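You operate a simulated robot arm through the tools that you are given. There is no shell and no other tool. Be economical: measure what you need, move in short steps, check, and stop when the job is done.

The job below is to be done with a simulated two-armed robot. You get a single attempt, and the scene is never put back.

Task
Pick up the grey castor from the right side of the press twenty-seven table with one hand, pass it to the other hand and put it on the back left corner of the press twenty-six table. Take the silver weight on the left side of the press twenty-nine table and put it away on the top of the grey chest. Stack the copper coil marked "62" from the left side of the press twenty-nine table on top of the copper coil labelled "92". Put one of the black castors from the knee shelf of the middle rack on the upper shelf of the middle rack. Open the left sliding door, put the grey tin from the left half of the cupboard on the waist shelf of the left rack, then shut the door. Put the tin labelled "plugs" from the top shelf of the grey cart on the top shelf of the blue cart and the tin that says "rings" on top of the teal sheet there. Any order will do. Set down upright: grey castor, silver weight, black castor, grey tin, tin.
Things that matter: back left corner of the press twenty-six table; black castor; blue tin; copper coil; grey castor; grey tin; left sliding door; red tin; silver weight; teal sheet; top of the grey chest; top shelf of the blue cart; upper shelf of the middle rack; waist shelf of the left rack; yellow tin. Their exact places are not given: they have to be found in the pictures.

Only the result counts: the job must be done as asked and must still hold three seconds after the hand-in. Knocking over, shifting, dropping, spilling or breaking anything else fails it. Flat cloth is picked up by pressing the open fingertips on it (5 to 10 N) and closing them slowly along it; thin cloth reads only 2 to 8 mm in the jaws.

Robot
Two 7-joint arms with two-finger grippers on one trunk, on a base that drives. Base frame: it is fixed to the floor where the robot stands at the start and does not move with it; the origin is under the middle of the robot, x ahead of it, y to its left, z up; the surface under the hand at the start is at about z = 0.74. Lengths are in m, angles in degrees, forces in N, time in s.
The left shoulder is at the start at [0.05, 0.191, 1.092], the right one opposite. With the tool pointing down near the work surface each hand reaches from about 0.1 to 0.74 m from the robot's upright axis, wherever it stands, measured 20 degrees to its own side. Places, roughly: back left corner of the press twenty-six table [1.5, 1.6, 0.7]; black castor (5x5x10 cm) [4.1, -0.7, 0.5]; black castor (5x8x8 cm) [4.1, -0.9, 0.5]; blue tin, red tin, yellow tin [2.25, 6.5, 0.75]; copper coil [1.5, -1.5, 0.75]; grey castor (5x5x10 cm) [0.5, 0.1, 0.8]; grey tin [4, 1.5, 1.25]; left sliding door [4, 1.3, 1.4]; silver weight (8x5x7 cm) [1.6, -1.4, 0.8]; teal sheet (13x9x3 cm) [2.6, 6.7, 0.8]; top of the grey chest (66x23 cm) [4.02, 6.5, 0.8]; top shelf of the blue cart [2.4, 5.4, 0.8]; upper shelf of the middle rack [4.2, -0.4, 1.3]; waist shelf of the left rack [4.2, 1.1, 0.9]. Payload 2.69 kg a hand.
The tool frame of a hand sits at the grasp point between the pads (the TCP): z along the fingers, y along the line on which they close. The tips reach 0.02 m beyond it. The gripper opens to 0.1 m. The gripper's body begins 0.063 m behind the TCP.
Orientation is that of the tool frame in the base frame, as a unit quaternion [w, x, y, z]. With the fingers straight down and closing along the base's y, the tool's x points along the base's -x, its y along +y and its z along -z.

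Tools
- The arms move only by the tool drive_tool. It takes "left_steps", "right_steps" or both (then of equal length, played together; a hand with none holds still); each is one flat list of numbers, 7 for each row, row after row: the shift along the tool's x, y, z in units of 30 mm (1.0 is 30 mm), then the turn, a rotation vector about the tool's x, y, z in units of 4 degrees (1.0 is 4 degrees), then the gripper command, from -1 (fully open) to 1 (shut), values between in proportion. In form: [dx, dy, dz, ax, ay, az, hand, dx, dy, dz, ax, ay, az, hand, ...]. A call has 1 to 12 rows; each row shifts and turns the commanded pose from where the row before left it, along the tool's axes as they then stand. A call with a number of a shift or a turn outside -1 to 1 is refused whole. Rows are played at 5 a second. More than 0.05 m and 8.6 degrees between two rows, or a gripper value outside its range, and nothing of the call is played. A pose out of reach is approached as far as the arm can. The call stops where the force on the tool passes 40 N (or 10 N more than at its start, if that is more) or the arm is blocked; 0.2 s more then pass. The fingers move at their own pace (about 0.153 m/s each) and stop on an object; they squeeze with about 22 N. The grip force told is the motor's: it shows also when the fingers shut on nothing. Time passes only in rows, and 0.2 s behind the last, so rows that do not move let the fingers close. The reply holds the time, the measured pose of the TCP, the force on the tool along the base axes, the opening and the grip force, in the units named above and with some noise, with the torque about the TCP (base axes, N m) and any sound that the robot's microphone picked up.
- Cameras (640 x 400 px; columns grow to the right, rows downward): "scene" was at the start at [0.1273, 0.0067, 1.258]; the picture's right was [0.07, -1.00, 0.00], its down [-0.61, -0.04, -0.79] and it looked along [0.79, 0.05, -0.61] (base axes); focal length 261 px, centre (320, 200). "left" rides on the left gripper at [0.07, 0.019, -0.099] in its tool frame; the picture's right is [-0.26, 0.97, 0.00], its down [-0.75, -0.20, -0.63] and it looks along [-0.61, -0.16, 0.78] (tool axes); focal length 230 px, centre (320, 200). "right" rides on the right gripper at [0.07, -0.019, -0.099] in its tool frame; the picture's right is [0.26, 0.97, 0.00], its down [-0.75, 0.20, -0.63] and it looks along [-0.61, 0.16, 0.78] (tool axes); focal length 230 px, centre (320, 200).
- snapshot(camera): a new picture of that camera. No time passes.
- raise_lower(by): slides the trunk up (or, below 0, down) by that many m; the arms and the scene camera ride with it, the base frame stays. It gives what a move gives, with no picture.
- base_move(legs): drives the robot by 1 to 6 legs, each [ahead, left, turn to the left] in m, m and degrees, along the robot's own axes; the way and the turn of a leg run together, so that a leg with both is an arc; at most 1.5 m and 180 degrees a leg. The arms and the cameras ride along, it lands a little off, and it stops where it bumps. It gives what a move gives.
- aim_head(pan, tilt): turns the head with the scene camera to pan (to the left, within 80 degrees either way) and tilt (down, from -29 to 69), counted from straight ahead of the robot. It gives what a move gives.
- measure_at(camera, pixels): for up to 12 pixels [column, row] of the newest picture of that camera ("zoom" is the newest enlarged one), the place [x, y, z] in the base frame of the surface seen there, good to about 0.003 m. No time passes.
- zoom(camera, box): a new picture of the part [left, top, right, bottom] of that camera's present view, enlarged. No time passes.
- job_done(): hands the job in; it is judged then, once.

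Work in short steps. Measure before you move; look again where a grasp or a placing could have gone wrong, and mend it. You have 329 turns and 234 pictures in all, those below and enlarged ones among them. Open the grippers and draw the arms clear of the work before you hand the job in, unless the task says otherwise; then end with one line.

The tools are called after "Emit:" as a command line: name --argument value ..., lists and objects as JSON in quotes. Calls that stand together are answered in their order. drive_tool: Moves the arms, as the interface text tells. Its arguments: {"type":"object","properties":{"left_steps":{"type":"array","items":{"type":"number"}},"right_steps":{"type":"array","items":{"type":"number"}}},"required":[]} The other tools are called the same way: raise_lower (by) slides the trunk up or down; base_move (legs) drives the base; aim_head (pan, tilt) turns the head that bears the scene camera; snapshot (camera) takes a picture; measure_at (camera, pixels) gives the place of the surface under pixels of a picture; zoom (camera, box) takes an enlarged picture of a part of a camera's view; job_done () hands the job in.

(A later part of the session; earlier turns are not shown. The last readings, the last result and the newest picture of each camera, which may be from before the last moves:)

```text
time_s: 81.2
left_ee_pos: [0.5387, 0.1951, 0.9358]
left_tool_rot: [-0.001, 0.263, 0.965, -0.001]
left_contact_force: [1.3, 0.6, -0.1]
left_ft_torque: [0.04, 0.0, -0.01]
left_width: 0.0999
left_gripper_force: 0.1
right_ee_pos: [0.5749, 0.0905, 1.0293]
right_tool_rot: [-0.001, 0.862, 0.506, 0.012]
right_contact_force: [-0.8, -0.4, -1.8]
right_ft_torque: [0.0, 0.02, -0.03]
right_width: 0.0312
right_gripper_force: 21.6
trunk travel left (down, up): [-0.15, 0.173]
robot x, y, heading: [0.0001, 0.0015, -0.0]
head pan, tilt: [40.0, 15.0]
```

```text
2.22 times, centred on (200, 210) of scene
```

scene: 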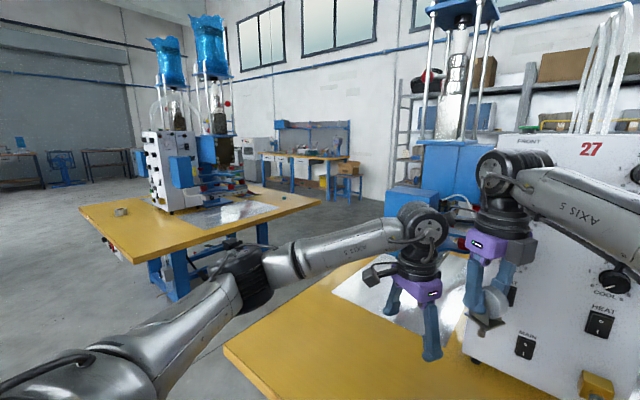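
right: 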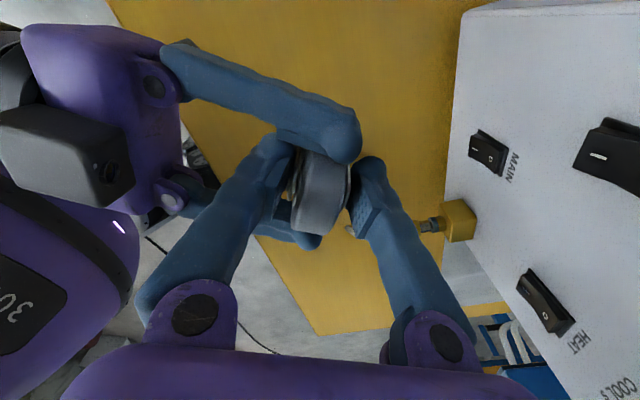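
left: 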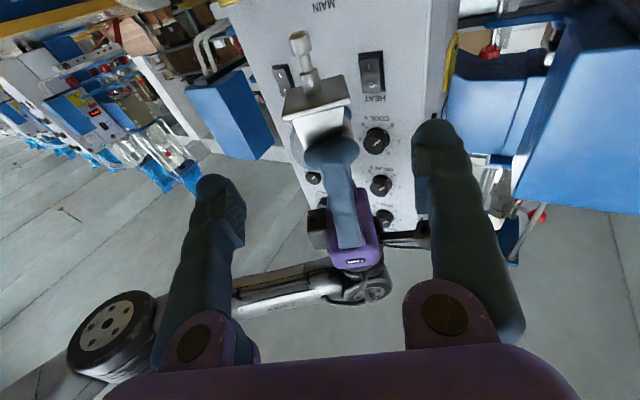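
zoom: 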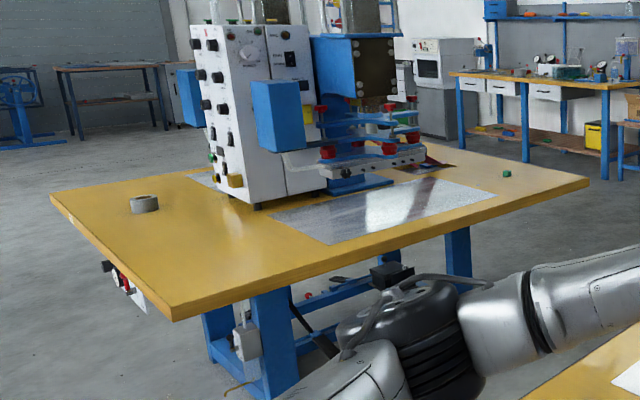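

The back left corner is the one at zoom (585,180). I measure the table corners and the small green thing near it.

Emit:
measure_at --camera "zoom" --pixels '[[580, 180], [560, 185], [172, 312], [55, 196], [506, 173], [493, 194], [560, 165], [520, 160], [440, 230], [330, 243], [450, 166]]'

Emit:
aim_head --pan 0 --tilt 15

Emit:
snapshot --camera "scene"

Emit:
aim_head --pan -45 --tilt 15

Emit:
snapshot --camera "scene"

```text
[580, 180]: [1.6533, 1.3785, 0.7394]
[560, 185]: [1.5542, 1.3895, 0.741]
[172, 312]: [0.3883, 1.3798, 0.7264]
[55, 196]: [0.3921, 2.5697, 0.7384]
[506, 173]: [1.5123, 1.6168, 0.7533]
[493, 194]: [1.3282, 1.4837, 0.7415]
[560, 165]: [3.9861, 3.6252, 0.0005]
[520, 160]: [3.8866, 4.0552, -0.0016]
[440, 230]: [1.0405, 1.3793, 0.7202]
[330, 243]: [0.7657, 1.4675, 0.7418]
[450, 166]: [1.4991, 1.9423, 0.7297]
```

```text
time_s: 82.3
left_ee_pos: [0.5382, 0.1957, 0.9355]
left_tool_rot: [-0.001, 0.263, 0.965, 0.0]
left_contact_force: [0.3, -0.3, 0.0]
left_ft_torque: [-0.01, 0.01, 0.01]
left_width: 0.1001
left_gripper_force: 0.1
right_ee_pos: [0.5769, 0.0899, 1.0281]
right_tool_rot: [-0.001, 0.863, 0.505, 0.011]
right_contact_force: [0.4, -0.3, -1.1]
right_ft_torque: [-0.02, 0.0, 0.01]
right_width: 0.0312
right_gripper_force: 21.8
trunk travel left (down, up): [-0.15, 0.173]
robot x, y, heading: [0.0015, -0.0022, 0.0]
head pan, tilt: [0.0, 15.0]
```

```text
190 pictures are left
```

scene: 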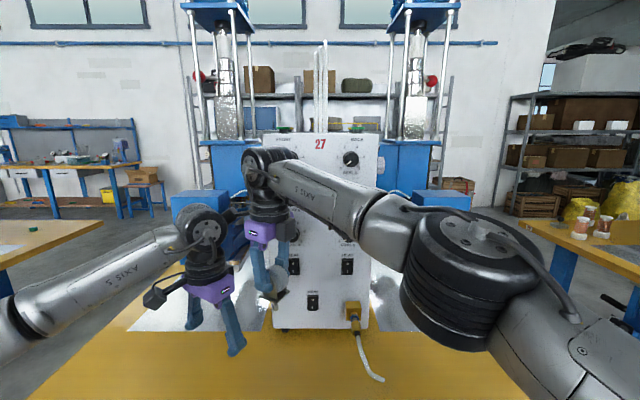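

```text
time_s: 83.4
left_ee_pos: [0.5361, 0.196, 0.9357]
left_tool_rot: [-0.001, 0.263, 0.965, -0.001]
left_contact_force: [0.2, -0.3, -0.7]
left_ft_torque: [-0.01, -0.03, -0.02]
left_width: 0.0998
left_gripper_force: 0.0
right_ee_pos: [0.5758, 0.0909, 1.0281]
right_tool_rot: [-0.002, 0.863, 0.505, 0.011]
right_contact_force: [-0.4, -0.3, -1.7]
right_ft_torque: [0.0, 0.06, -0.02]
right_width: 0.031
right_gripper_force: 21.9
trunk travel left (down, up): [-0.15, 0.173]
robot x, y, heading: [-0.0008, -0.0007, -0.1]
head pan, tilt: [-45.0, 15.0]
```

```text
189 pictures are left
```

scene: 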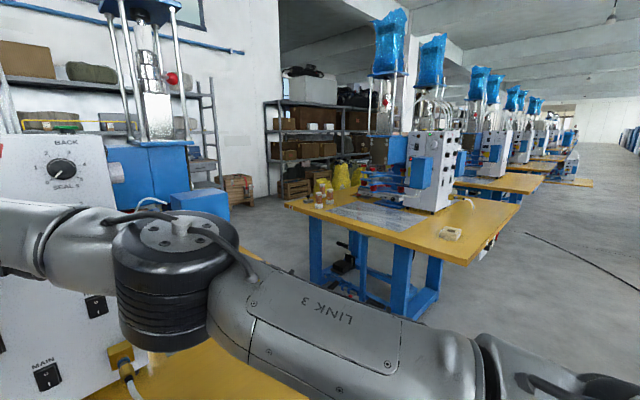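

Table 26 spans x 0.39–1.66, y 1.38–2.57; the aisle between it and table 27 (y 0.6–1.38) is 0.78 m wide. I look down at my own base to judge its footprint.

Emit:
aim_head --pan 80 --tilt 65

Emit:
snapshot --camera "scene"

```text
time_s: 85.5
left_ee_pos: [0.5375, 0.1954, 0.9348]
left_tool_rot: [-0.001, 0.263, 0.965, 0.0]
left_contact_force: [-0.8, 1.3, -0.3]
left_ft_torque: [-0.02, 0.02, -0.01]
left_width: 0.0999
left_gripper_force: 0.2
right_ee_pos: [0.5754, 0.0893, 1.0289]
right_tool_rot: [-0.002, 0.863, 0.505, 0.012]
right_contact_force: [0.2, 0.8, -2.7]
right_ft_torque: [0.02, 0.02, 0.01]
right_width: 0.031
right_gripper_force: 22.4
trunk travel left (down, up): [-0.15, 0.173]
robot x, y, heading: [-0.0026, -0.0026, -0.1]
head pan, tilt: [80.0, 65.0]
```

```text
188 pictures are left
```

scene: 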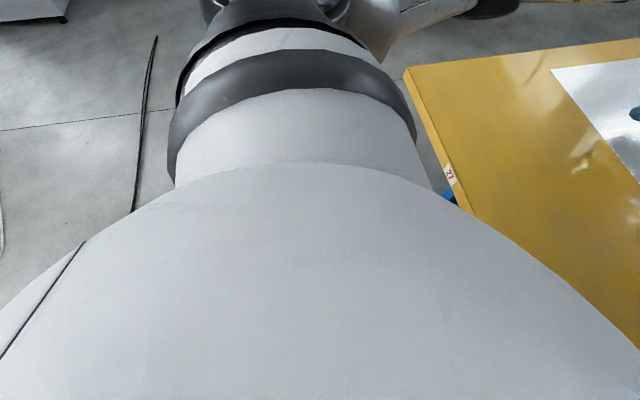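

The footprint must be under 0.37 m in half-depth; the aisle looks passable along its middle (y≈0.99). I back off, slide left and drive through.

Emit:
base_move --legs '[[-0.28, 0, 0], [0, 0.99, 0]]'

Emit:
aim_head --pan 0 --tilt 25

Emit:
snapshot --camera "scene"

```text
time_s: 95.9
left_ee_pos: [0.2625, 1.1697, 0.9344]
left_tool_rot: [-0.001, 0.266, 0.964, -0.001]
left_contact_force: [-0.4, 0.4, -0.5]
left_ft_torque: [-0.01, 0.02, 0.04]
left_width: 0.1001
left_gripper_force: 0.3
right_ee_pos: [0.3015, 1.0643, 1.0293]
right_tool_rot: [-0.001, 0.864, 0.503, 0.011]
right_contact_force: [0.0, 0.8, -2.3]
right_ft_torque: [0.01, 0.02, 0.01]
right_width: 0.0312
right_gripper_force: 21.9
trunk travel left (down, up): [-0.15, 0.173]
robot x, y, heading: [-0.2753, 0.9786, -0.0]
head pan, tilt: [80.0, 65.0]
```

```text
time_s: 97.4
left_ee_pos: [0.2637, 1.1679, 0.9354]
left_tool_rot: [-0.001, 0.266, 0.964, 0.0]
left_contact_force: [0.4, -0.5, -0.7]
left_ft_torque: [0.01, 0.0, -0.01]
left_width: 0.1001
left_gripper_force: 0.0
right_ee_pos: [0.3019, 1.064, 1.0297]
right_tool_rot: [-0.001, 0.864, 0.503, 0.012]
right_contact_force: [0.5, -0.2, -1.2]
right_ft_torque: [0.0, -0.02, -0.06]
right_width: 0.0309
right_gripper_force: 22.0
trunk travel left (down, up): [-0.15, 0.173]
robot x, y, heading: [-0.2759, 0.9769, -0.2]
head pan, tilt: [0.0, 25.0]
```

```text
187 pictures are left
```

scene: 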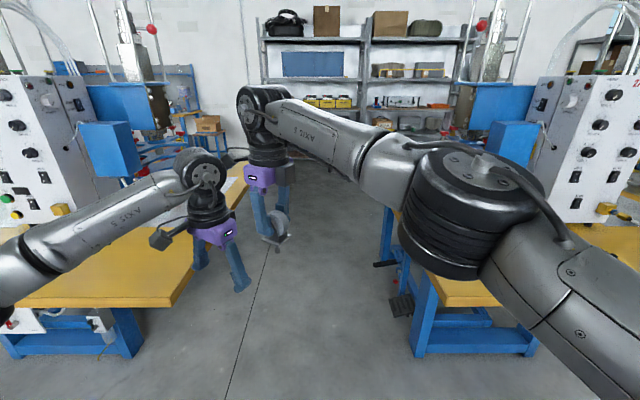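

Aisle floor is mostly clear, but dark foot pedals stick out from table 27 at (385,265) and (402,300). I measure them and the table edges.

Emit:
measure_at --camera "scene" --pixels '[[376, 265], [385, 264], [395, 308], [390, 300], [412, 350], [380, 220], [143, 350], [190, 300], [240, 190], [420, 340]]'

```text
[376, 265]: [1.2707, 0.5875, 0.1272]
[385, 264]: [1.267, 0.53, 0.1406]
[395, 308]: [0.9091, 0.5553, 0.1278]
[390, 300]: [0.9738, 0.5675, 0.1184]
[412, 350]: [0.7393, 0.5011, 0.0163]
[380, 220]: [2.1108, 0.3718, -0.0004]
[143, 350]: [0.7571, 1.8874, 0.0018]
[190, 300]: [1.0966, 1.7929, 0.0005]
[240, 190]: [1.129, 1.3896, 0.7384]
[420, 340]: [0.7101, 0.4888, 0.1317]
```

Nothing protrudes beyond y≈0.59 to 1.38, so I drive straight through to x≈2.1.

Emit:
base_move --legs '[[1.2, 0.01, 0], [1.2, 0, 0]]'

Emit:
snapshot --camera "scene"

Emit:
aim_head --pan 60 --tilt 20

Emit:
snapshot --camera "scene"

Emit:
aim_head --pan -60 --tilt 20

Emit:
snapshot --camera "scene"

```text
time_s: 105.6
left_ee_pos: [1.7466, 1.1281, 0.9344]
left_tool_rot: [-0.001, 0.295, 0.956, 0.0]
left_contact_force: [-0.1, 0.7, 0.6]
left_ft_torque: [-0.01, -0.02, 0.01]
left_width: 0.1003
left_gripper_force: 0.0
right_ee_pos: [1.7787, 1.0201, 1.0292]
right_tool_rot: [-0.002, 0.88, 0.475, 0.011]
right_contact_force: [-0.7, 0.2, -1.3]
right_ft_torque: [0.02, 0.03, -0.01]
right_width: 0.031
right_gripper_force: 22.3
trunk travel left (down, up): [-0.15, 0.173]
robot x, y, heading: [1.1983, 0.9678, -3.9]
head pan, tilt: [0.0, 25.0]
stopped in leg 2: the robot was blocked; the commanded pose is now the measured one
```

```text
186 pictures are left
```

scene: 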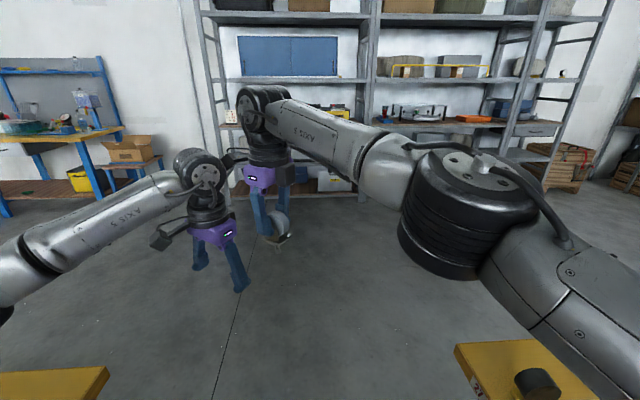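

```text
time_s: 106.9
left_ee_pos: [1.7477, 1.1284, 0.9345]
left_tool_rot: [-0.002, 0.295, 0.956, 0.0]
left_contact_force: [-0.2, 1.3, 0.0]
left_ft_torque: [0.01, -0.03, -0.01]
left_width: 0.1001
left_gripper_force: 0.1
right_ee_pos: [1.779, 1.0198, 1.0287]
right_tool_rot: [-0.001, 0.879, 0.476, 0.011]
right_contact_force: [0.5, -0.8, -2.5]
right_ft_torque: [0.02, 0.0, 0.0]
right_width: 0.0311
right_gripper_force: 22.0
trunk travel left (down, up): [-0.15, 0.173]
robot x, y, heading: [1.1966, 0.9718, -3.7]
head pan, tilt: [60.0, 20.0]
```

```text
185 pictures are left
```

scene: 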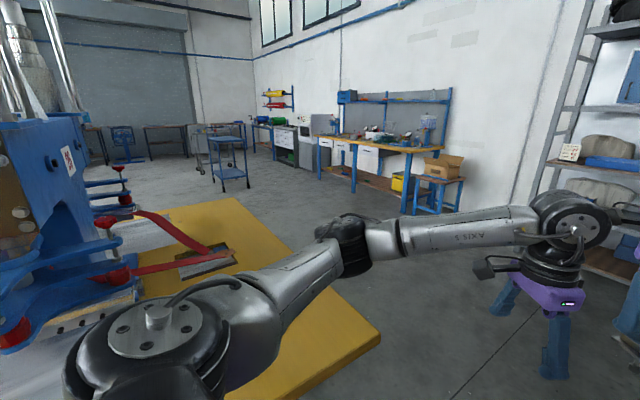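

```text
time_s: 108.9
left_ee_pos: [1.7479, 1.1279, 0.9354]
left_tool_rot: [-0.002, 0.296, 0.955, 0.001]
left_contact_force: [-0.2, -1.8, -0.2]
left_ft_torque: [0.0, -0.03, -0.07]
left_width: 0.1
left_gripper_force: 0.1
right_ee_pos: [1.7793, 1.0213, 1.0293]
right_tool_rot: [0.0, 0.879, 0.476, 0.011]
right_contact_force: [-0.6, -0.9, -2.3]
right_ft_torque: [0.03, 0.0, 0.02]
right_width: 0.0311
right_gripper_force: 21.5
trunk travel left (down, up): [-0.15, 0.173]
robot x, y, heading: [1.201, 0.972, -4.1]
head pan, tilt: [-60.0, 20.0]
```

```text
184 pictures are left
```

scene: 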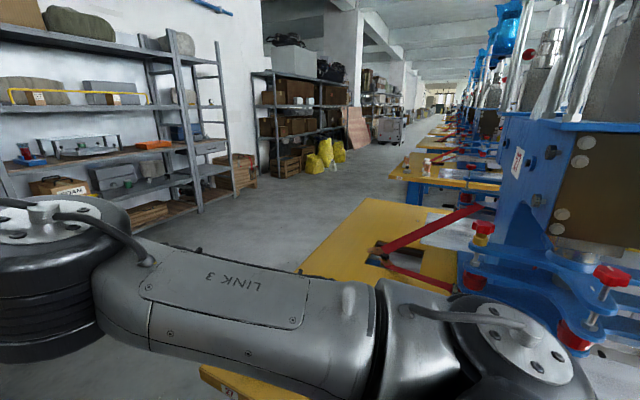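

Blocked at x≈1.2 with a slight turn right: something on my right touched. I measure the right arm and nearby press parts.

Emit:
measure_at --camera "scene" --pixels '[[150, 280], [250, 300], [340, 330], [420, 330], [520, 340], [480, 230], [572, 335], [470, 280], [440, 215], [300, 275], [400, 265]]'

Emit:
aim_head --pan -75 --tilt 60

Emit:
snapshot --camera "scene"

```text
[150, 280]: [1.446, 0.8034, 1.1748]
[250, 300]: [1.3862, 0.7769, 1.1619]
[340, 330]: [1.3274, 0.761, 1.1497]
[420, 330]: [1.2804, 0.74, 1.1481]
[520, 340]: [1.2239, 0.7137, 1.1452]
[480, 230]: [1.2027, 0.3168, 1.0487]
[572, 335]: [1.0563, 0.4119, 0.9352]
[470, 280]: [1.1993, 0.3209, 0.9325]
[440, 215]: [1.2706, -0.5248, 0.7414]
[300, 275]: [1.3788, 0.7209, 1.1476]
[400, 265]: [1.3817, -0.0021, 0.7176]
```

```text
time_s: 110.0
left_ee_pos: [1.7484, 1.1284, 0.936]
left_tool_rot: [-0.002, 0.295, 0.955, -0.001]
left_contact_force: [0.9, -0.8, 0.5]
left_ft_torque: [0.02, 0.02, 0.01]
left_width: 0.1
left_gripper_force: 0.0
right_ee_pos: [1.7796, 1.0204, 1.0297]
right_tool_rot: [-0.001, 0.879, 0.476, 0.012]
right_contact_force: [0.9, -0.1, -2.6]
right_ft_torque: [0.01, 0.01, -0.01]
right_width: 0.0312
right_gripper_force: 22.0
trunk travel left (down, up): [-0.15, 0.173]
robot x, y, heading: [1.1985, 0.9674, -3.6]
head pan, tilt: [-75.0, 60.0]
```

```text
183 pictures are left
```

scene: 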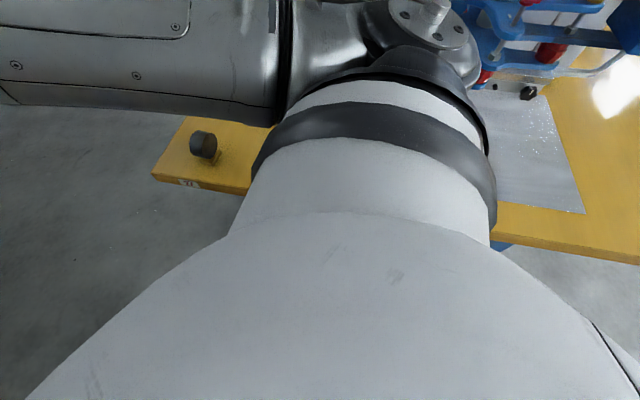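

The arm is clear, so the base (half-width ≈0.37) touched the pedal at (1.27,0.59). I back up a little, shift left and straighten, then go on.

Emit:
base_move --legs '[[-0.08, 0.0, 0], [0, 0.07, 3.8]]'

Emit:
base_move --legs '[[0.35, 0.0, 0]]'

```text
time_s: 111.9
left_ee_pos: [1.6595, 1.2407, 0.9344]
left_tool_rot: [-0.001, 0.263, 0.965, 0.0]
left_contact_force: [-0.6, 1.6, 0.1]
left_ft_torque: [-0.02, -0.01, 0.02]
left_width: 0.1001
left_gripper_force: 0.1
right_ee_pos: [1.698, 1.1344, 1.0289]
right_tool_rot: [-0.001, 0.863, 0.505, 0.011]
right_contact_force: [-0.3, 0.4, -1.9]
right_ft_torque: [0.01, 0.05, 0.01]
right_width: 0.0311
right_gripper_force: 21.7
trunk travel left (down, up): [-0.15, 0.173]
robot x, y, heading: [1.1226, 1.044, -0.1]
head pan, tilt: [-75.0, 60.0]
```

```text
time_s: 114.2
left_ee_pos: [2.002, 1.2446, 0.9342]
left_tool_rot: [-0.002, 0.26, 0.965, 0.0]
left_contact_force: [0.7, -0.6, 0.3]
left_ft_torque: [-0.02, 0.02, 0.0]
left_width: 0.0999
left_gripper_force: 0.0
right_ee_pos: [2.0411, 1.1394, 1.0284]
right_tool_rot: [-0.001, 0.862, 0.508, 0.011]
right_contact_force: [0.3, 0.2, -2.2]
right_ft_torque: [0.02, 0.01, 0.0]
right_width: 0.0309
right_gripper_force: 22.3
trunk travel left (down, up): [-0.15, 0.173]
robot x, y, heading: [1.4663, 1.0411, 0.4]
head pan, tilt: [-75.0, 60.0]
```

Past the pedal. I drive out to x≈2.15 and turn around to face table 26's back.

Emit:
base_move --legs '[[0.7, 0.0, 0], [0, 0, 170]]'

Emit:
aim_head --pan 0 --tilt 40

Emit:
snapshot --camera "scene"

```text
time_s: 125.1
left_ee_pos: [1.6222, 0.9347, 0.9347]
left_tool_rot: [0.0, 0.944, -0.329, 0.001]
left_contact_force: [0.4, 0.2, 0.0]
left_ft_torque: [-0.01, -0.01, 0.0]
left_width: 0.1005
left_gripper_force: 0.2
right_ee_pos: [1.5974, 1.0431, 1.0293]
right_tool_rot: [-0.011, -0.443, 0.896, -0.001]
right_contact_force: [0.2, 0.6, -1.2]
right_ft_torque: [-0.01, -0.01, -0.03]
right_width: 0.031
right_gripper_force: 22.6
trunk travel left (down, up): [-0.15, 0.173]
robot x, y, heading: [2.1809, 1.0512, 171.8]
head pan, tilt: [-75.0, 60.0]
```

```text
time_s: 126.6
left_ee_pos: [1.6226, 0.9332, 0.9348]
left_tool_rot: [-0.001, 0.944, -0.33, 0.001]
left_contact_force: [-0.6, -0.5, 0.3]
left_ft_torque: [0.03, -0.03, -0.01]
left_width: 0.0999
left_gripper_force: 0.1
right_ee_pos: [1.5973, 1.0433, 1.0293]
right_tool_rot: [-0.011, -0.443, 0.896, -0.001]
right_contact_force: [0.3, 0.1, -2.2]
right_ft_torque: [0.02, 0.04, 0.04]
right_width: 0.0313
right_gripper_force: 21.9
trunk travel left (down, up): [-0.15, 0.173]
robot x, y, heading: [2.1795, 1.0502, 171.8]
head pan, tilt: [0.0, 40.0]
```

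```text
182 pictures are left
```

scene: 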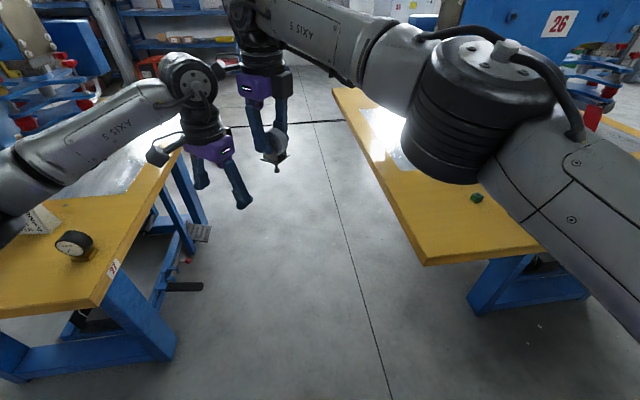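

I slide to the right so that the castor comes over the back-left corner.

Emit:
base_move --legs '[[0.098, -0.43, 0]]'

Emit:
snapshot --camera "scene"

Emit:
snapshot --camera "left"

Emit:
snapshot --camera "right"

```text
time_s: 130.9
left_ee_pos: [1.5853, 1.3766, 0.936]
left_tool_rot: [0.001, 0.944, -0.329, 0.002]
left_contact_force: [-1.0, -0.1, -0.1]
left_ft_torque: [-0.02, 0.0, -0.02]
left_width: 0.0997
left_gripper_force: 0.0
right_ee_pos: [1.5626, 1.4879, 1.0294]
right_tool_rot: [-0.012, -0.443, 0.897, 0.0]
right_contact_force: [0.7, 0.1, -2.0]
right_ft_torque: [-0.02, -0.01, 0.01]
right_width: 0.0311
right_gripper_force: 22.0
trunk travel left (down, up): [-0.15, 0.173]
robot x, y, heading: [2.1453, 1.4977, 172.2]
head pan, tilt: [0.0, 40.0]
```

```text
181 pictures are left
```

scene: 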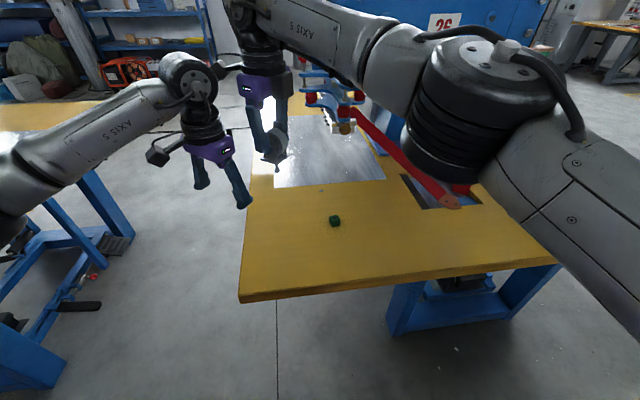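

```text
180 pictures are left
```

left: 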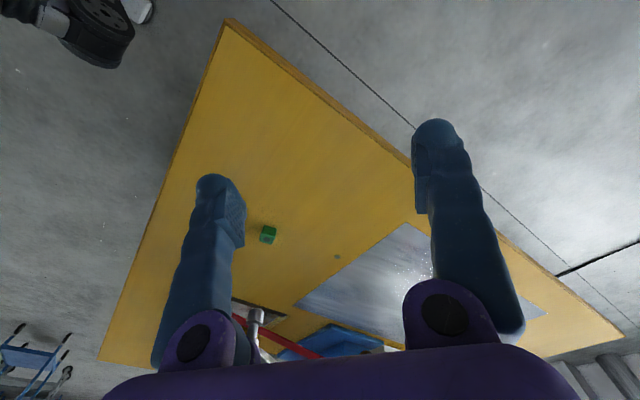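

```text
179 pictures are left
```

right: 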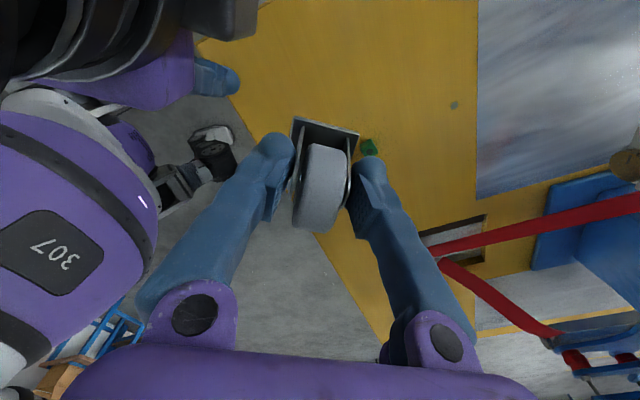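

The castor hangs at (1.563,1.488), about 0.1 m from both edges. I check its verticality through the right camera and look at the corner.

Emit:
measure_at --camera "left" --pixels '[[232, 30], [268, 236], [337, 256], [408, 228]]'

Emit:
zoom --camera "right" --box '[270, 100, 390, 240]'

Emit:
zoom --camera "scene" --box '[230, 90, 330, 190]'

```text
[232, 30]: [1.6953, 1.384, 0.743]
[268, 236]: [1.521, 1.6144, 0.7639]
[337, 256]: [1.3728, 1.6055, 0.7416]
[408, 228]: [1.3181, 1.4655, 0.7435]
```

```text
2.86 times, centred on (330, 170) of right
```

zoom: 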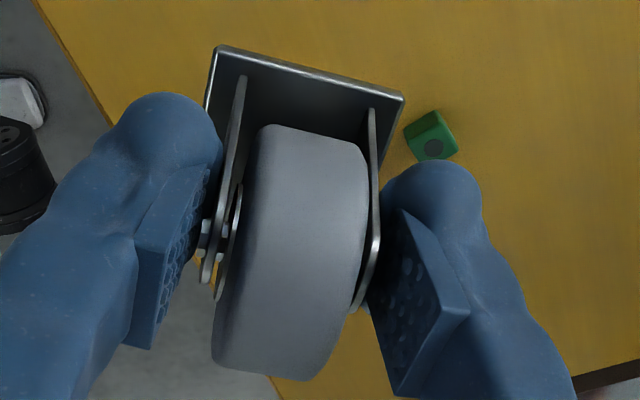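

```text
4.00 times, centred on (280, 140) of scene
```

zoom: 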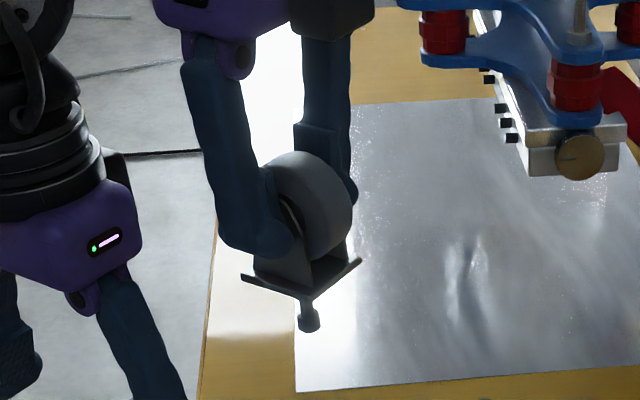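

I measure plate corners in the scene zoom to get the castor's tilt.

Emit:
measure_at --camera "zoom" --pixels '[[247, 279], [312, 299], [357, 263], [308, 325], [280, 288], [335, 280], [310, 160]]'

Emit:
measure_at --camera "right" --pixels '[[297, 119], [354, 135], [325, 160], [318, 220], [300, 150]]'

```text
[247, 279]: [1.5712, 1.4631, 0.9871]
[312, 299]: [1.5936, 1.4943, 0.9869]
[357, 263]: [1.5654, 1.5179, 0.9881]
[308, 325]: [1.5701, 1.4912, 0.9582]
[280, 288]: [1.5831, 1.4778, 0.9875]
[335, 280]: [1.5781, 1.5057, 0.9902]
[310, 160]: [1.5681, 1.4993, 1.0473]
```

```text
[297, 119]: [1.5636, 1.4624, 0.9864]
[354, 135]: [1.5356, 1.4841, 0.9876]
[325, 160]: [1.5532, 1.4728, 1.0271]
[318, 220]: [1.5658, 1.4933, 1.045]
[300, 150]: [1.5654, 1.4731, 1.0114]
```

The plate is level (z 0.987 all around), so the stem end is at ≈0.949. I move the left hand away and lower the castor 0.20 m.

Emit:
drive_tool --left_steps '[0.55, 0.72, -0.6, 0, 0, 0, -1, 0.55, 0.72, -0.6, 0, 0, 0, -1, 0.55, 0.72, -0.6, 0, 0, 0, -1, 0.55, 0.72, -0.6, 0, 0, 0, -1]'

Emit:
drive_tool --right_steps '[0, 0, 0.9, 0, 0, 0, 1, 0, 0, 0.9, 0, 0, 0, 1, 0, 0, 0.9, 0, 0, 0, 1, 0, 0, 0.9, 0, 0, 0, 1, 0, 0, 0.9, 0, 0, 0, 1, 0, 0, 0.9, 0, 0, 0, 1, 0, 0, 0.9, 0, 0, 0, 1, 0, 0, 0.3, 0, 0, 0, 1]'

Emit:
zoom --camera "scene" --box '[230, 110, 350, 210]'

```text
time_s: 131.9
left_ee_pos: [1.5838, 1.268, 1.0083]
left_tool_rot: [0.0, 0.944, -0.33, 0.002]
left_contact_force: [0.6, 0.2, 0.2]
left_ft_torque: [0.02, 0.01, 0.01]
left_width: 0.0997
left_gripper_force: 0.1
right_ee_pos: [1.5611, 1.4866, 1.0287]
right_tool_rot: [-0.011, -0.443, 0.896, -0.001]
right_contact_force: [0.1, 0.4, -1.5]
right_ft_torque: [0.02, 0.03, -0.01]
right_width: 0.0311
right_gripper_force: 22.4
trunk travel left (down, up): [-0.15, 0.173]
robot x, y, heading: [2.1447, 1.496, 172.0]
head pan, tilt: [0.0, 40.0]
```

```text
time_s: 133.7
left_ee_pos: [1.5837, 1.2686, 1.0084]
left_tool_rot: [-0.001, 0.944, -0.33, 0.002]
left_contact_force: [0.1, 0.5, -0.8]
left_ft_torque: [-0.01, 0.01, 0.0]
left_width: 0.1
left_gripper_force: 0.1
right_ee_pos: [1.5575, 1.4841, 0.8299]
right_tool_rot: [-0.011, -0.444, 0.896, -0.001]
right_contact_force: [0.8, 0.1, -1.7]
right_ft_torque: [-0.02, -0.01, 0.01]
right_width: 0.031
right_gripper_force: 22.1
trunk travel left (down, up): [-0.15, 0.173]
robot x, y, heading: [2.1457, 1.4975, 172.1]
head pan, tilt: [0.0, 40.0]
```

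```text
4.00 times, centred on (290, 160) of scene
```

zoom: 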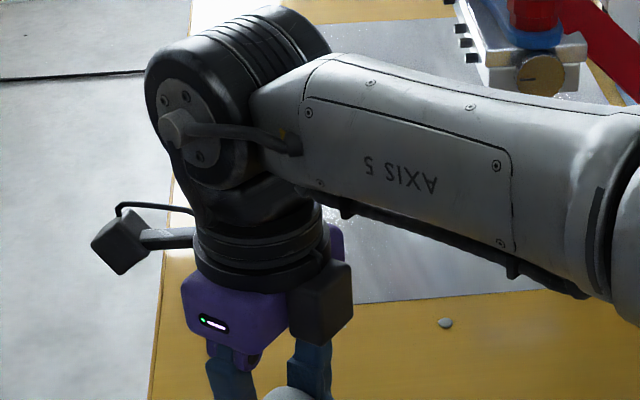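

Now small steps down until the stem bears on the table.

Emit:
drive_tool --right_steps '[0, 0, 0.1, 0, 0, 0, 1, 0, 0, 0.1, 0, 0, 0, 1, 0, 0, 0.1, 0, 0, 0, 1]'

Emit:
zoom --camera "scene" --box '[240, 170, 360, 260]'

```text
time_s: 134.5
left_ee_pos: [1.5832, 1.2687, 1.0087]
left_tool_rot: [0.0, 0.944, -0.33, 0.002]
left_contact_force: [0.4, 0.4, -0.4]
left_ft_torque: [0.02, 0.01, -0.02]
left_width: 0.0998
left_gripper_force: 0.0
right_ee_pos: [1.5571, 1.4844, 0.8222]
right_tool_rot: [-0.011, -0.443, 0.896, -0.001]
right_contact_force: [0.1, 0.1, -1.5]
right_ft_torque: [-0.02, 0.0, -0.03]
right_width: 0.031
right_gripper_force: 21.8
trunk travel left (down, up): [-0.15, 0.173]
robot x, y, heading: [2.1474, 1.4918, 172.1]
head pan, tilt: [0.0, 40.0]
```

```text
4.44 times, centred on (300, 215) of scene
```

zoom: 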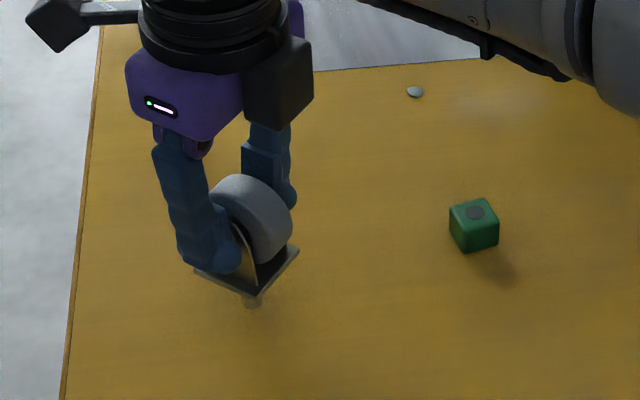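

Emit:
measure_at --camera "zoom" --pixels '[[200, 272], [258, 293], [295, 251], [252, 303], [230, 284], [280, 275]]'

Emit:
drive_tool --right_steps '[0, 0, 0.04, 0, 0, 0, 1, 0, 0, 0.04, 0, 0, 0, 1]'

```text
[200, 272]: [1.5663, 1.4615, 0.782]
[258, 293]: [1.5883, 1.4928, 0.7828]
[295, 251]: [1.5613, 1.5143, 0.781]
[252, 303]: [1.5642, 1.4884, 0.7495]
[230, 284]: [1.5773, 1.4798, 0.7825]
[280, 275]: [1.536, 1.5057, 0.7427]
```

```text
time_s: 135.1
left_ee_pos: [1.5836, 1.2673, 1.0085]
left_tool_rot: [-0.001, 0.944, -0.329, 0.002]
left_contact_force: [-1.0, -0.4, -0.6]
left_ft_torque: [0.02, 0.01, 0.02]
left_width: 0.1001
left_gripper_force: 0.2
right_ee_pos: [1.5579, 1.4845, 0.8194]
right_tool_rot: [-0.011, -0.443, 0.896, -0.001]
right_contact_force: [-0.6, 0.1, -2.0]
right_ft_torque: [-0.02, 0.01, 0.0]
right_width: 0.0311
right_gripper_force: 22.3
trunk travel left (down, up): [-0.15, 0.173]
robot x, y, heading: [2.1457, 1.4977, 172.1]
head pan, tilt: [0.0, 40.0]
```

Plate ≈0.7795, about 1–2 mm to go. I continue with 0.8 mm steps until force rises.

Emit:
drive_tool --right_steps '[0, 0, 0.027, 0, 0, 0, 1, 0, 0, 0.027, 0, 0, 0, 1]'

Emit:
drive_tool --right_steps '[0, 0, 0.027, 0, 0, 0, 1, 0, 0, 0.02, 0, 0, 0, 1]'

```text
time_s: 135.7
left_ee_pos: [1.5836, 1.268, 1.0082]
left_tool_rot: [-0.001, 0.944, -0.33, 0.001]
left_contact_force: [0.1, -0.1, -1.0]
left_ft_torque: [-0.01, 0.02, -0.02]
left_width: 0.1001
left_gripper_force: 0.0
right_ee_pos: [1.5581, 1.4855, 0.8185]
right_tool_rot: [-0.011, -0.443, 0.897, 0.0]
right_contact_force: [0.2, -0.2, 2.3]
right_ft_torque: [-0.03, -0.05, 0.0]
right_width: 0.031
right_gripper_force: 21.9
trunk travel left (down, up): [-0.15, 0.173]
robot x, y, heading: [2.1459, 1.494, 172.1]
head pan, tilt: [0.0, 40.0]
```

```text
time_s: 136.3
left_ee_pos: [1.5847, 1.2684, 1.0095]
left_tool_rot: [0.0, 0.944, -0.329, 0.0]
left_contact_force: [-0.9, -0.4, 0.7]
left_ft_torque: [0.01, -0.02, 0.01]
left_width: 0.1001
left_gripper_force: 0.1
right_ee_pos: [1.5568, 1.4851, 0.8177]
right_tool_rot: [-0.011, -0.443, 0.896, 0.0]
right_contact_force: [2.1, 1.1, 11.8]
right_ft_torque: [0.11, -0.16, 0.02]
right_width: 0.0311
right_gripper_force: 21.8
trunk travel left (down, up): [-0.15, 0.173]
robot x, y, heading: [2.1457, 1.4945, 171.9]
head pan, tilt: [0.0, 40.0]
```

Firm contact (12 N). I ease off 0.7 mm and open only slightly so the fingers still guard it.

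Emit:
drive_tool --right_steps '[0, 0, -0.025, 0, 0, 0, 1, 0, 0, 0, 0, 0, 0, 0.35, 0, 0, 0, 0, 0, 0, 0.3, 0, 0, 0, 0, 0, 0, 0.28]'

Emit:
zoom --camera "scene" --box '[240, 170, 360, 260]'

Emit:
measure_at --camera "zoom" --pixels '[[200, 275], [258, 296], [295, 254], [230, 287], [250, 210]]'

```text
time_s: 137.3
left_ee_pos: [1.5836, 1.2685, 1.008]
left_tool_rot: [0.0, 0.944, -0.33, 0.0]
left_contact_force: [0.1, 0.2, -0.5]
left_ft_torque: [-0.01, -0.03, 0.02]
left_width: 0.1001
left_gripper_force: 0.1
right_ee_pos: [1.5574, 1.485, 0.8173]
right_tool_rot: [-0.011, -0.443, 0.896, -0.001]
right_contact_force: [0.3, 0.0, 0.6]
right_ft_torque: [-0.03, 0.0, -0.01]
right_width: 0.036
right_gripper_force: 0.1
trunk travel left (down, up): [-0.15, 0.173]
robot x, y, heading: [2.1465, 1.4961, 172.0]
head pan, tilt: [0.0, 40.0]
```

```text
4.44 times, centred on (300, 215) of scene
```

zoom: 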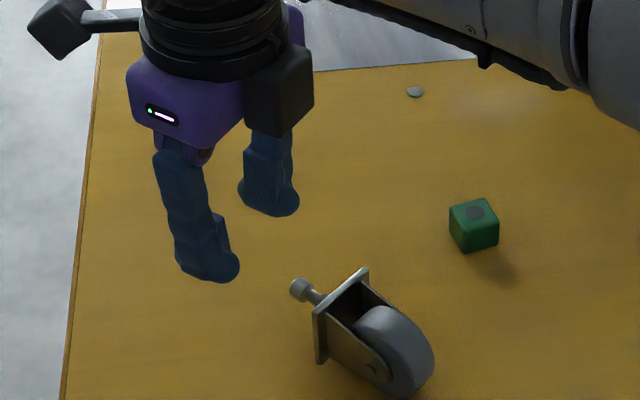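

```text
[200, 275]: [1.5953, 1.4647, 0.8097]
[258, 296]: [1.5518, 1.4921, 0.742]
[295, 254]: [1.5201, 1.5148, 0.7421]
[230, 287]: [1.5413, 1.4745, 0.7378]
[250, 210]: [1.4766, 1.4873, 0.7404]
```

The castor toppled again, lying on its wheel rim and plate edge. I raise the right hand and measure how it lies.

Emit:
drive_tool --right_steps '[0, 0, -0.9, 0, 0, 0, -1, 0, 0, -0.9, 0, 0, 0, -1, 0, 0, -0.9, 0, 0, 0, -1, 0, 0, -0.9, 0, 0, 0, -1, 0, 0, -0.9, 0, 0, 0, -1, 0, 0, -0.9, 0, 0, 0, -1]'

Emit:
zoom --camera "scene" --box '[270, 200, 370, 270]'

Emit:
measure_at --camera "zoom" --pixels '[[263, 245], [280, 255], [310, 270], [390, 215], [312, 350], [360, 340], [420, 300], [450, 330], [390, 380], [430, 360]]'

```text
time_s: 138.7
left_ee_pos: [1.5844, 1.2677, 1.0078]
left_tool_rot: [0.0, 0.944, -0.329, 0.002]
left_contact_force: [-0.3, -0.7, 0.1]
left_ft_torque: [0.04, -0.01, 0.03]
left_width: 0.1003
left_gripper_force: 0.0
right_ee_pos: [1.5626, 1.4855, 0.9805]
right_tool_rot: [-0.011, -0.444, 0.896, 0.0]
right_contact_force: [-0.1, 0.3, -0.3]
right_ft_torque: [-0.01, 0.03, -0.01]
right_width: 0.1
right_gripper_force: 0.0
trunk travel left (down, up): [-0.15, 0.173]
robot x, y, heading: [2.1453, 1.4962, 172.0]
head pan, tilt: [0.0, 40.0]
```

```text
5.71 times, centred on (320, 235) of scene
```

zoom: 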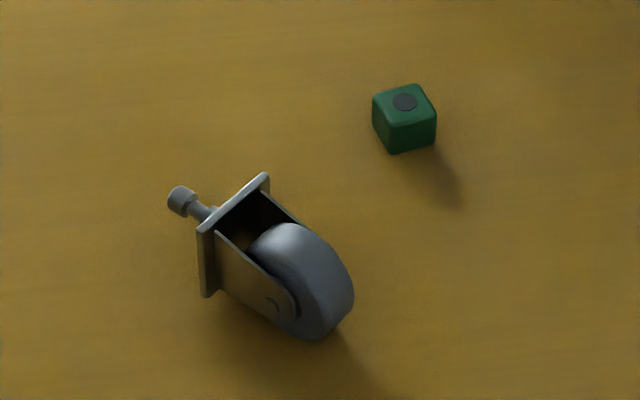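

```text
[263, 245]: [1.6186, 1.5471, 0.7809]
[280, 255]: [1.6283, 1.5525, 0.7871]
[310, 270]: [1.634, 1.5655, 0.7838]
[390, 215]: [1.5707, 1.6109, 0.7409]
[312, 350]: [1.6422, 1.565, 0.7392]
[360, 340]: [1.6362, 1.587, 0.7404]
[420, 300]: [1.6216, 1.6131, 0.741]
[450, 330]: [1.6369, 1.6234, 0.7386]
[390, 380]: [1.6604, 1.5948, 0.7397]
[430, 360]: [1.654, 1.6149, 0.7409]
```

Emit:
measure_at --camera "zoom" --pixels '[[182, 202], [260, 183], [207, 226], [208, 290], [298, 240], [335, 275], [345, 300], [272, 303], [245, 275], [325, 325]]'

Emit:
snapshot --camera "right"

```text
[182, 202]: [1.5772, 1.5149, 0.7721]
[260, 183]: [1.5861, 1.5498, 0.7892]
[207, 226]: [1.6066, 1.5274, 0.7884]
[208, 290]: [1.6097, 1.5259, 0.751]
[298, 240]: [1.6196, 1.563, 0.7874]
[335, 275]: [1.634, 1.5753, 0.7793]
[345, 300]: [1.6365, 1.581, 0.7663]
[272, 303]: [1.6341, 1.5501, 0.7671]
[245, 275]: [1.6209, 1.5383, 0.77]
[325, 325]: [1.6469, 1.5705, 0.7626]
```

```text
172 pictures are left
```

right: 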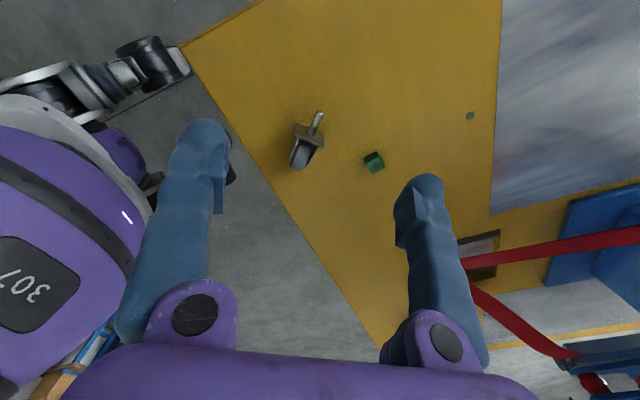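

The castor's axis is a≈(0.737,0.675), wheel centre ≈(1.622,1.561), axle horizontal. I plan a fork-face grip with the right hand leaning 30°, then yaw and tilt it upright and place it with a gentle, slow release. First I move over and orient.

Emit:
drive_tool --right_steps '[-0.9, -0.05, 0, 0, 0, 0, -0.4, -0.9, -0.05, 0, 0, 0, 0, -0.4, -0.9, -0.05, 0, 0, 0, 0, -0.4, -0.9, -0.05, 0, 0, 0, 0, -0.4, -0.9, -0.05, 0, 0, 0, 0, -0.4, 0, 0, 0, 0, 0, 0.85, -0.4, 0, 0, 0, 0, 0, 0.85, -0.4, 0, 0, 0, 0, 0, 0.85, -0.4, 0, 0, 0, 0, 0.9375, 0, -0.4, 0, 0, 0, 0, 0.9375, 0, -0.4, 0, 0, 0, 0, 0.9375, 0, -0.4, 0, 0, 0, 0, 0.9375, 0, -0.4]'

Emit:
drive_tool --right_steps '[0, 0, 0, 0, 0.9375, 0, -0.4, 0, 0, 0, 0, 0.9375, 0, -0.4, 0, 0, 0, 0, 0.9375, 0, -0.4, 0, 0, 0, 0, 0.9375, 0, -0.4]'

Emit:
snapshot --camera "right"

```text
time_s: 141.3
left_ee_pos: [1.5841, 1.2689, 1.0082]
left_tool_rot: [-0.001, 0.944, -0.33, 0.001]
left_contact_force: [-0.2, -0.1, -0.1]
left_ft_torque: [0.04, 0.02, -0.01]
left_width: 0.1002
left_gripper_force: 0.0
right_ee_pos: [1.6485, 1.5897, 0.977]
right_tool_rot: [-0.133, -0.359, 0.923, -0.049]
right_contact_force: [-0.5, -0.7, 0.4]
right_ft_torque: [0.0, 0.0, 0.0]
right_width: 0.07
right_gripper_force: 0.0
trunk travel left (down, up): [-0.15, 0.173]
robot x, y, heading: [2.1432, 1.4975, 172.2]
head pan, tilt: [0.0, 40.0]
```

```text
time_s: 142.3
left_ee_pos: [1.5832, 1.2685, 1.0093]
left_tool_rot: [-0.001, 0.944, -0.33, 0.001]
left_contact_force: [0.6, -0.1, -0.1]
left_ft_torque: [0.02, 0.01, 0.02]
left_width: 0.1001
left_gripper_force: 0.0
right_ee_pos: [1.649, 1.5891, 0.9754]
right_tool_rot: [-0.252, -0.349, 0.897, -0.096]
right_contact_force: [0.4, 0.6, 0.6]
right_ft_torque: [-0.02, 0.03, 0.0]
right_width: 0.0702
right_gripper_force: 0.1
trunk travel left (down, up): [-0.15, 0.173]
robot x, y, heading: [2.1418, 1.4964, 172.0]
head pan, tilt: [0.0, 40.0]
```

```text
171 pictures are left
```

right: 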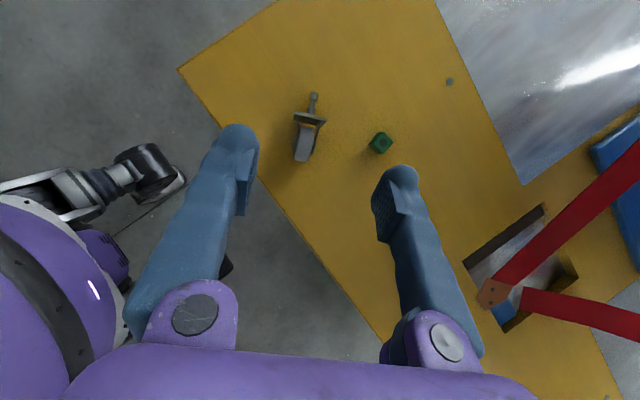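

Orientation is right. I go down onto the fork (closing line matches within 2 mm) and close.

Emit:
drive_tool --right_steps '[-0.72, -0.02, 0.8, 0, 0, 0, -0.3, -0.72, -0.02, 0.8, 0, 0, 0, -0.3, -0.72, -0.02, 0.8, 0, 0, 0, -0.3, 0, 0, 0.85, 0, 0, 0, -0.3, 0, 0, 0.85, 0, 0, 0, -0.3, 0, 0, 0.85, 0, 0, 0, -0.3, 0, 0, 0.85, 0, 0, 0, -0.3, 0, 0, 0.85, 0, 0, 0, -0.3]'

Emit:
zoom --camera "right" --box '[210, 60, 430, 220]'

```text
time_s: 144.1
left_ee_pos: [1.5829, 1.2689, 1.0075]
left_tool_rot: [0.0, 0.944, -0.33, 0.002]
left_contact_force: [0.6, 0.5, 0.5]
left_ft_torque: [0.01, -0.02, 0.01]
left_width: 0.1001
left_gripper_force: 0.2
right_ee_pos: [1.6129, 1.5558, 0.7708]
right_tool_rot: [-0.252, -0.349, 0.898, -0.094]
right_contact_force: [-0.2, -0.8, -0.4]
right_ft_torque: [0.03, 0.01, -0.01]
right_width: 0.0649
right_gripper_force: 0.1
trunk travel left (down, up): [-0.15, 0.173]
robot x, y, heading: [2.1485, 1.495, 172.1]
head pan, tilt: [0.0, 40.0]
```

```text
2.50 times, centred on (320, 140) of right
```

zoom: 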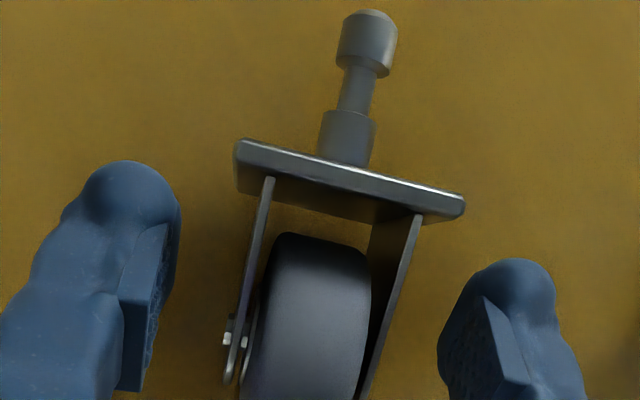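

The fingers straddle the fork. I close gently and lift 0.2 m straight up.

Emit:
drive_tool --right_steps '[0, 0, 0, 0, 0, 0, 0.2, 0, 0, 0, 0, 0, 0, 1, 0, 0, 0, 0, 0, 0, 1, 0.25, 0, -0.41, 0, 0, 0, 1, 0.5, 0, -0.82, 0, 0, 0, 1, 0.5, 0, -0.82, 0, 0, 0, 1, 0.5, 0, -0.82, 0, 0, 0, 1, 0.5, 0, -0.82, 0, 0, 0, 1, 0.5, 0, -0.82, 0, 0, 0, 1, 0.5, 0, -0.82, 0, 0, 0, 1, 0.5, 0, -0.82, 0, 0, 0, 1]'

Emit:
zoom --camera "right" --box '[210, 60, 430, 220]'

```text
time_s: 146.5
left_ee_pos: [1.5834, 1.2691, 1.0076]
left_tool_rot: [-0.001, 0.944, -0.33, 0.002]
left_contact_force: [0.3, 0.2, -0.5]
left_ft_torque: [0.03, 0.01, -0.01]
left_width: 0.0999
left_gripper_force: 0.0
right_ee_pos: [1.6154, 1.557, 0.9897]
right_tool_rot: [-0.252, -0.348, 0.898, -0.096]
right_contact_force: [-0.8, -0.7, -1.6]
right_ft_torque: [-0.01, 0.01, 0.03]
right_width: 0.0313
right_gripper_force: 22.4
trunk travel left (down, up): [-0.15, 0.173]
robot x, y, heading: [2.1457, 1.4944, 171.7]
head pan, tilt: [0.0, 40.0]
```

```text
2.50 times, centred on (320, 140) of right
```

zoom: 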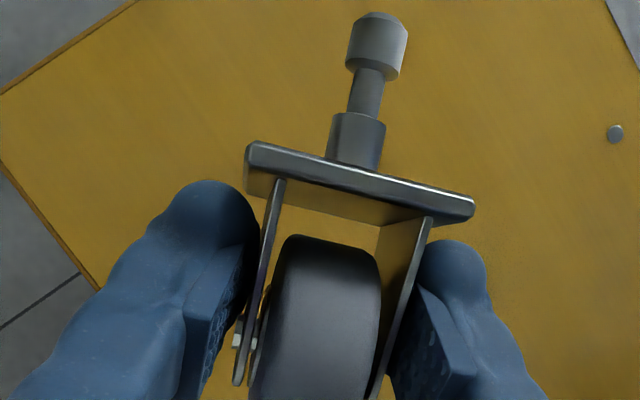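

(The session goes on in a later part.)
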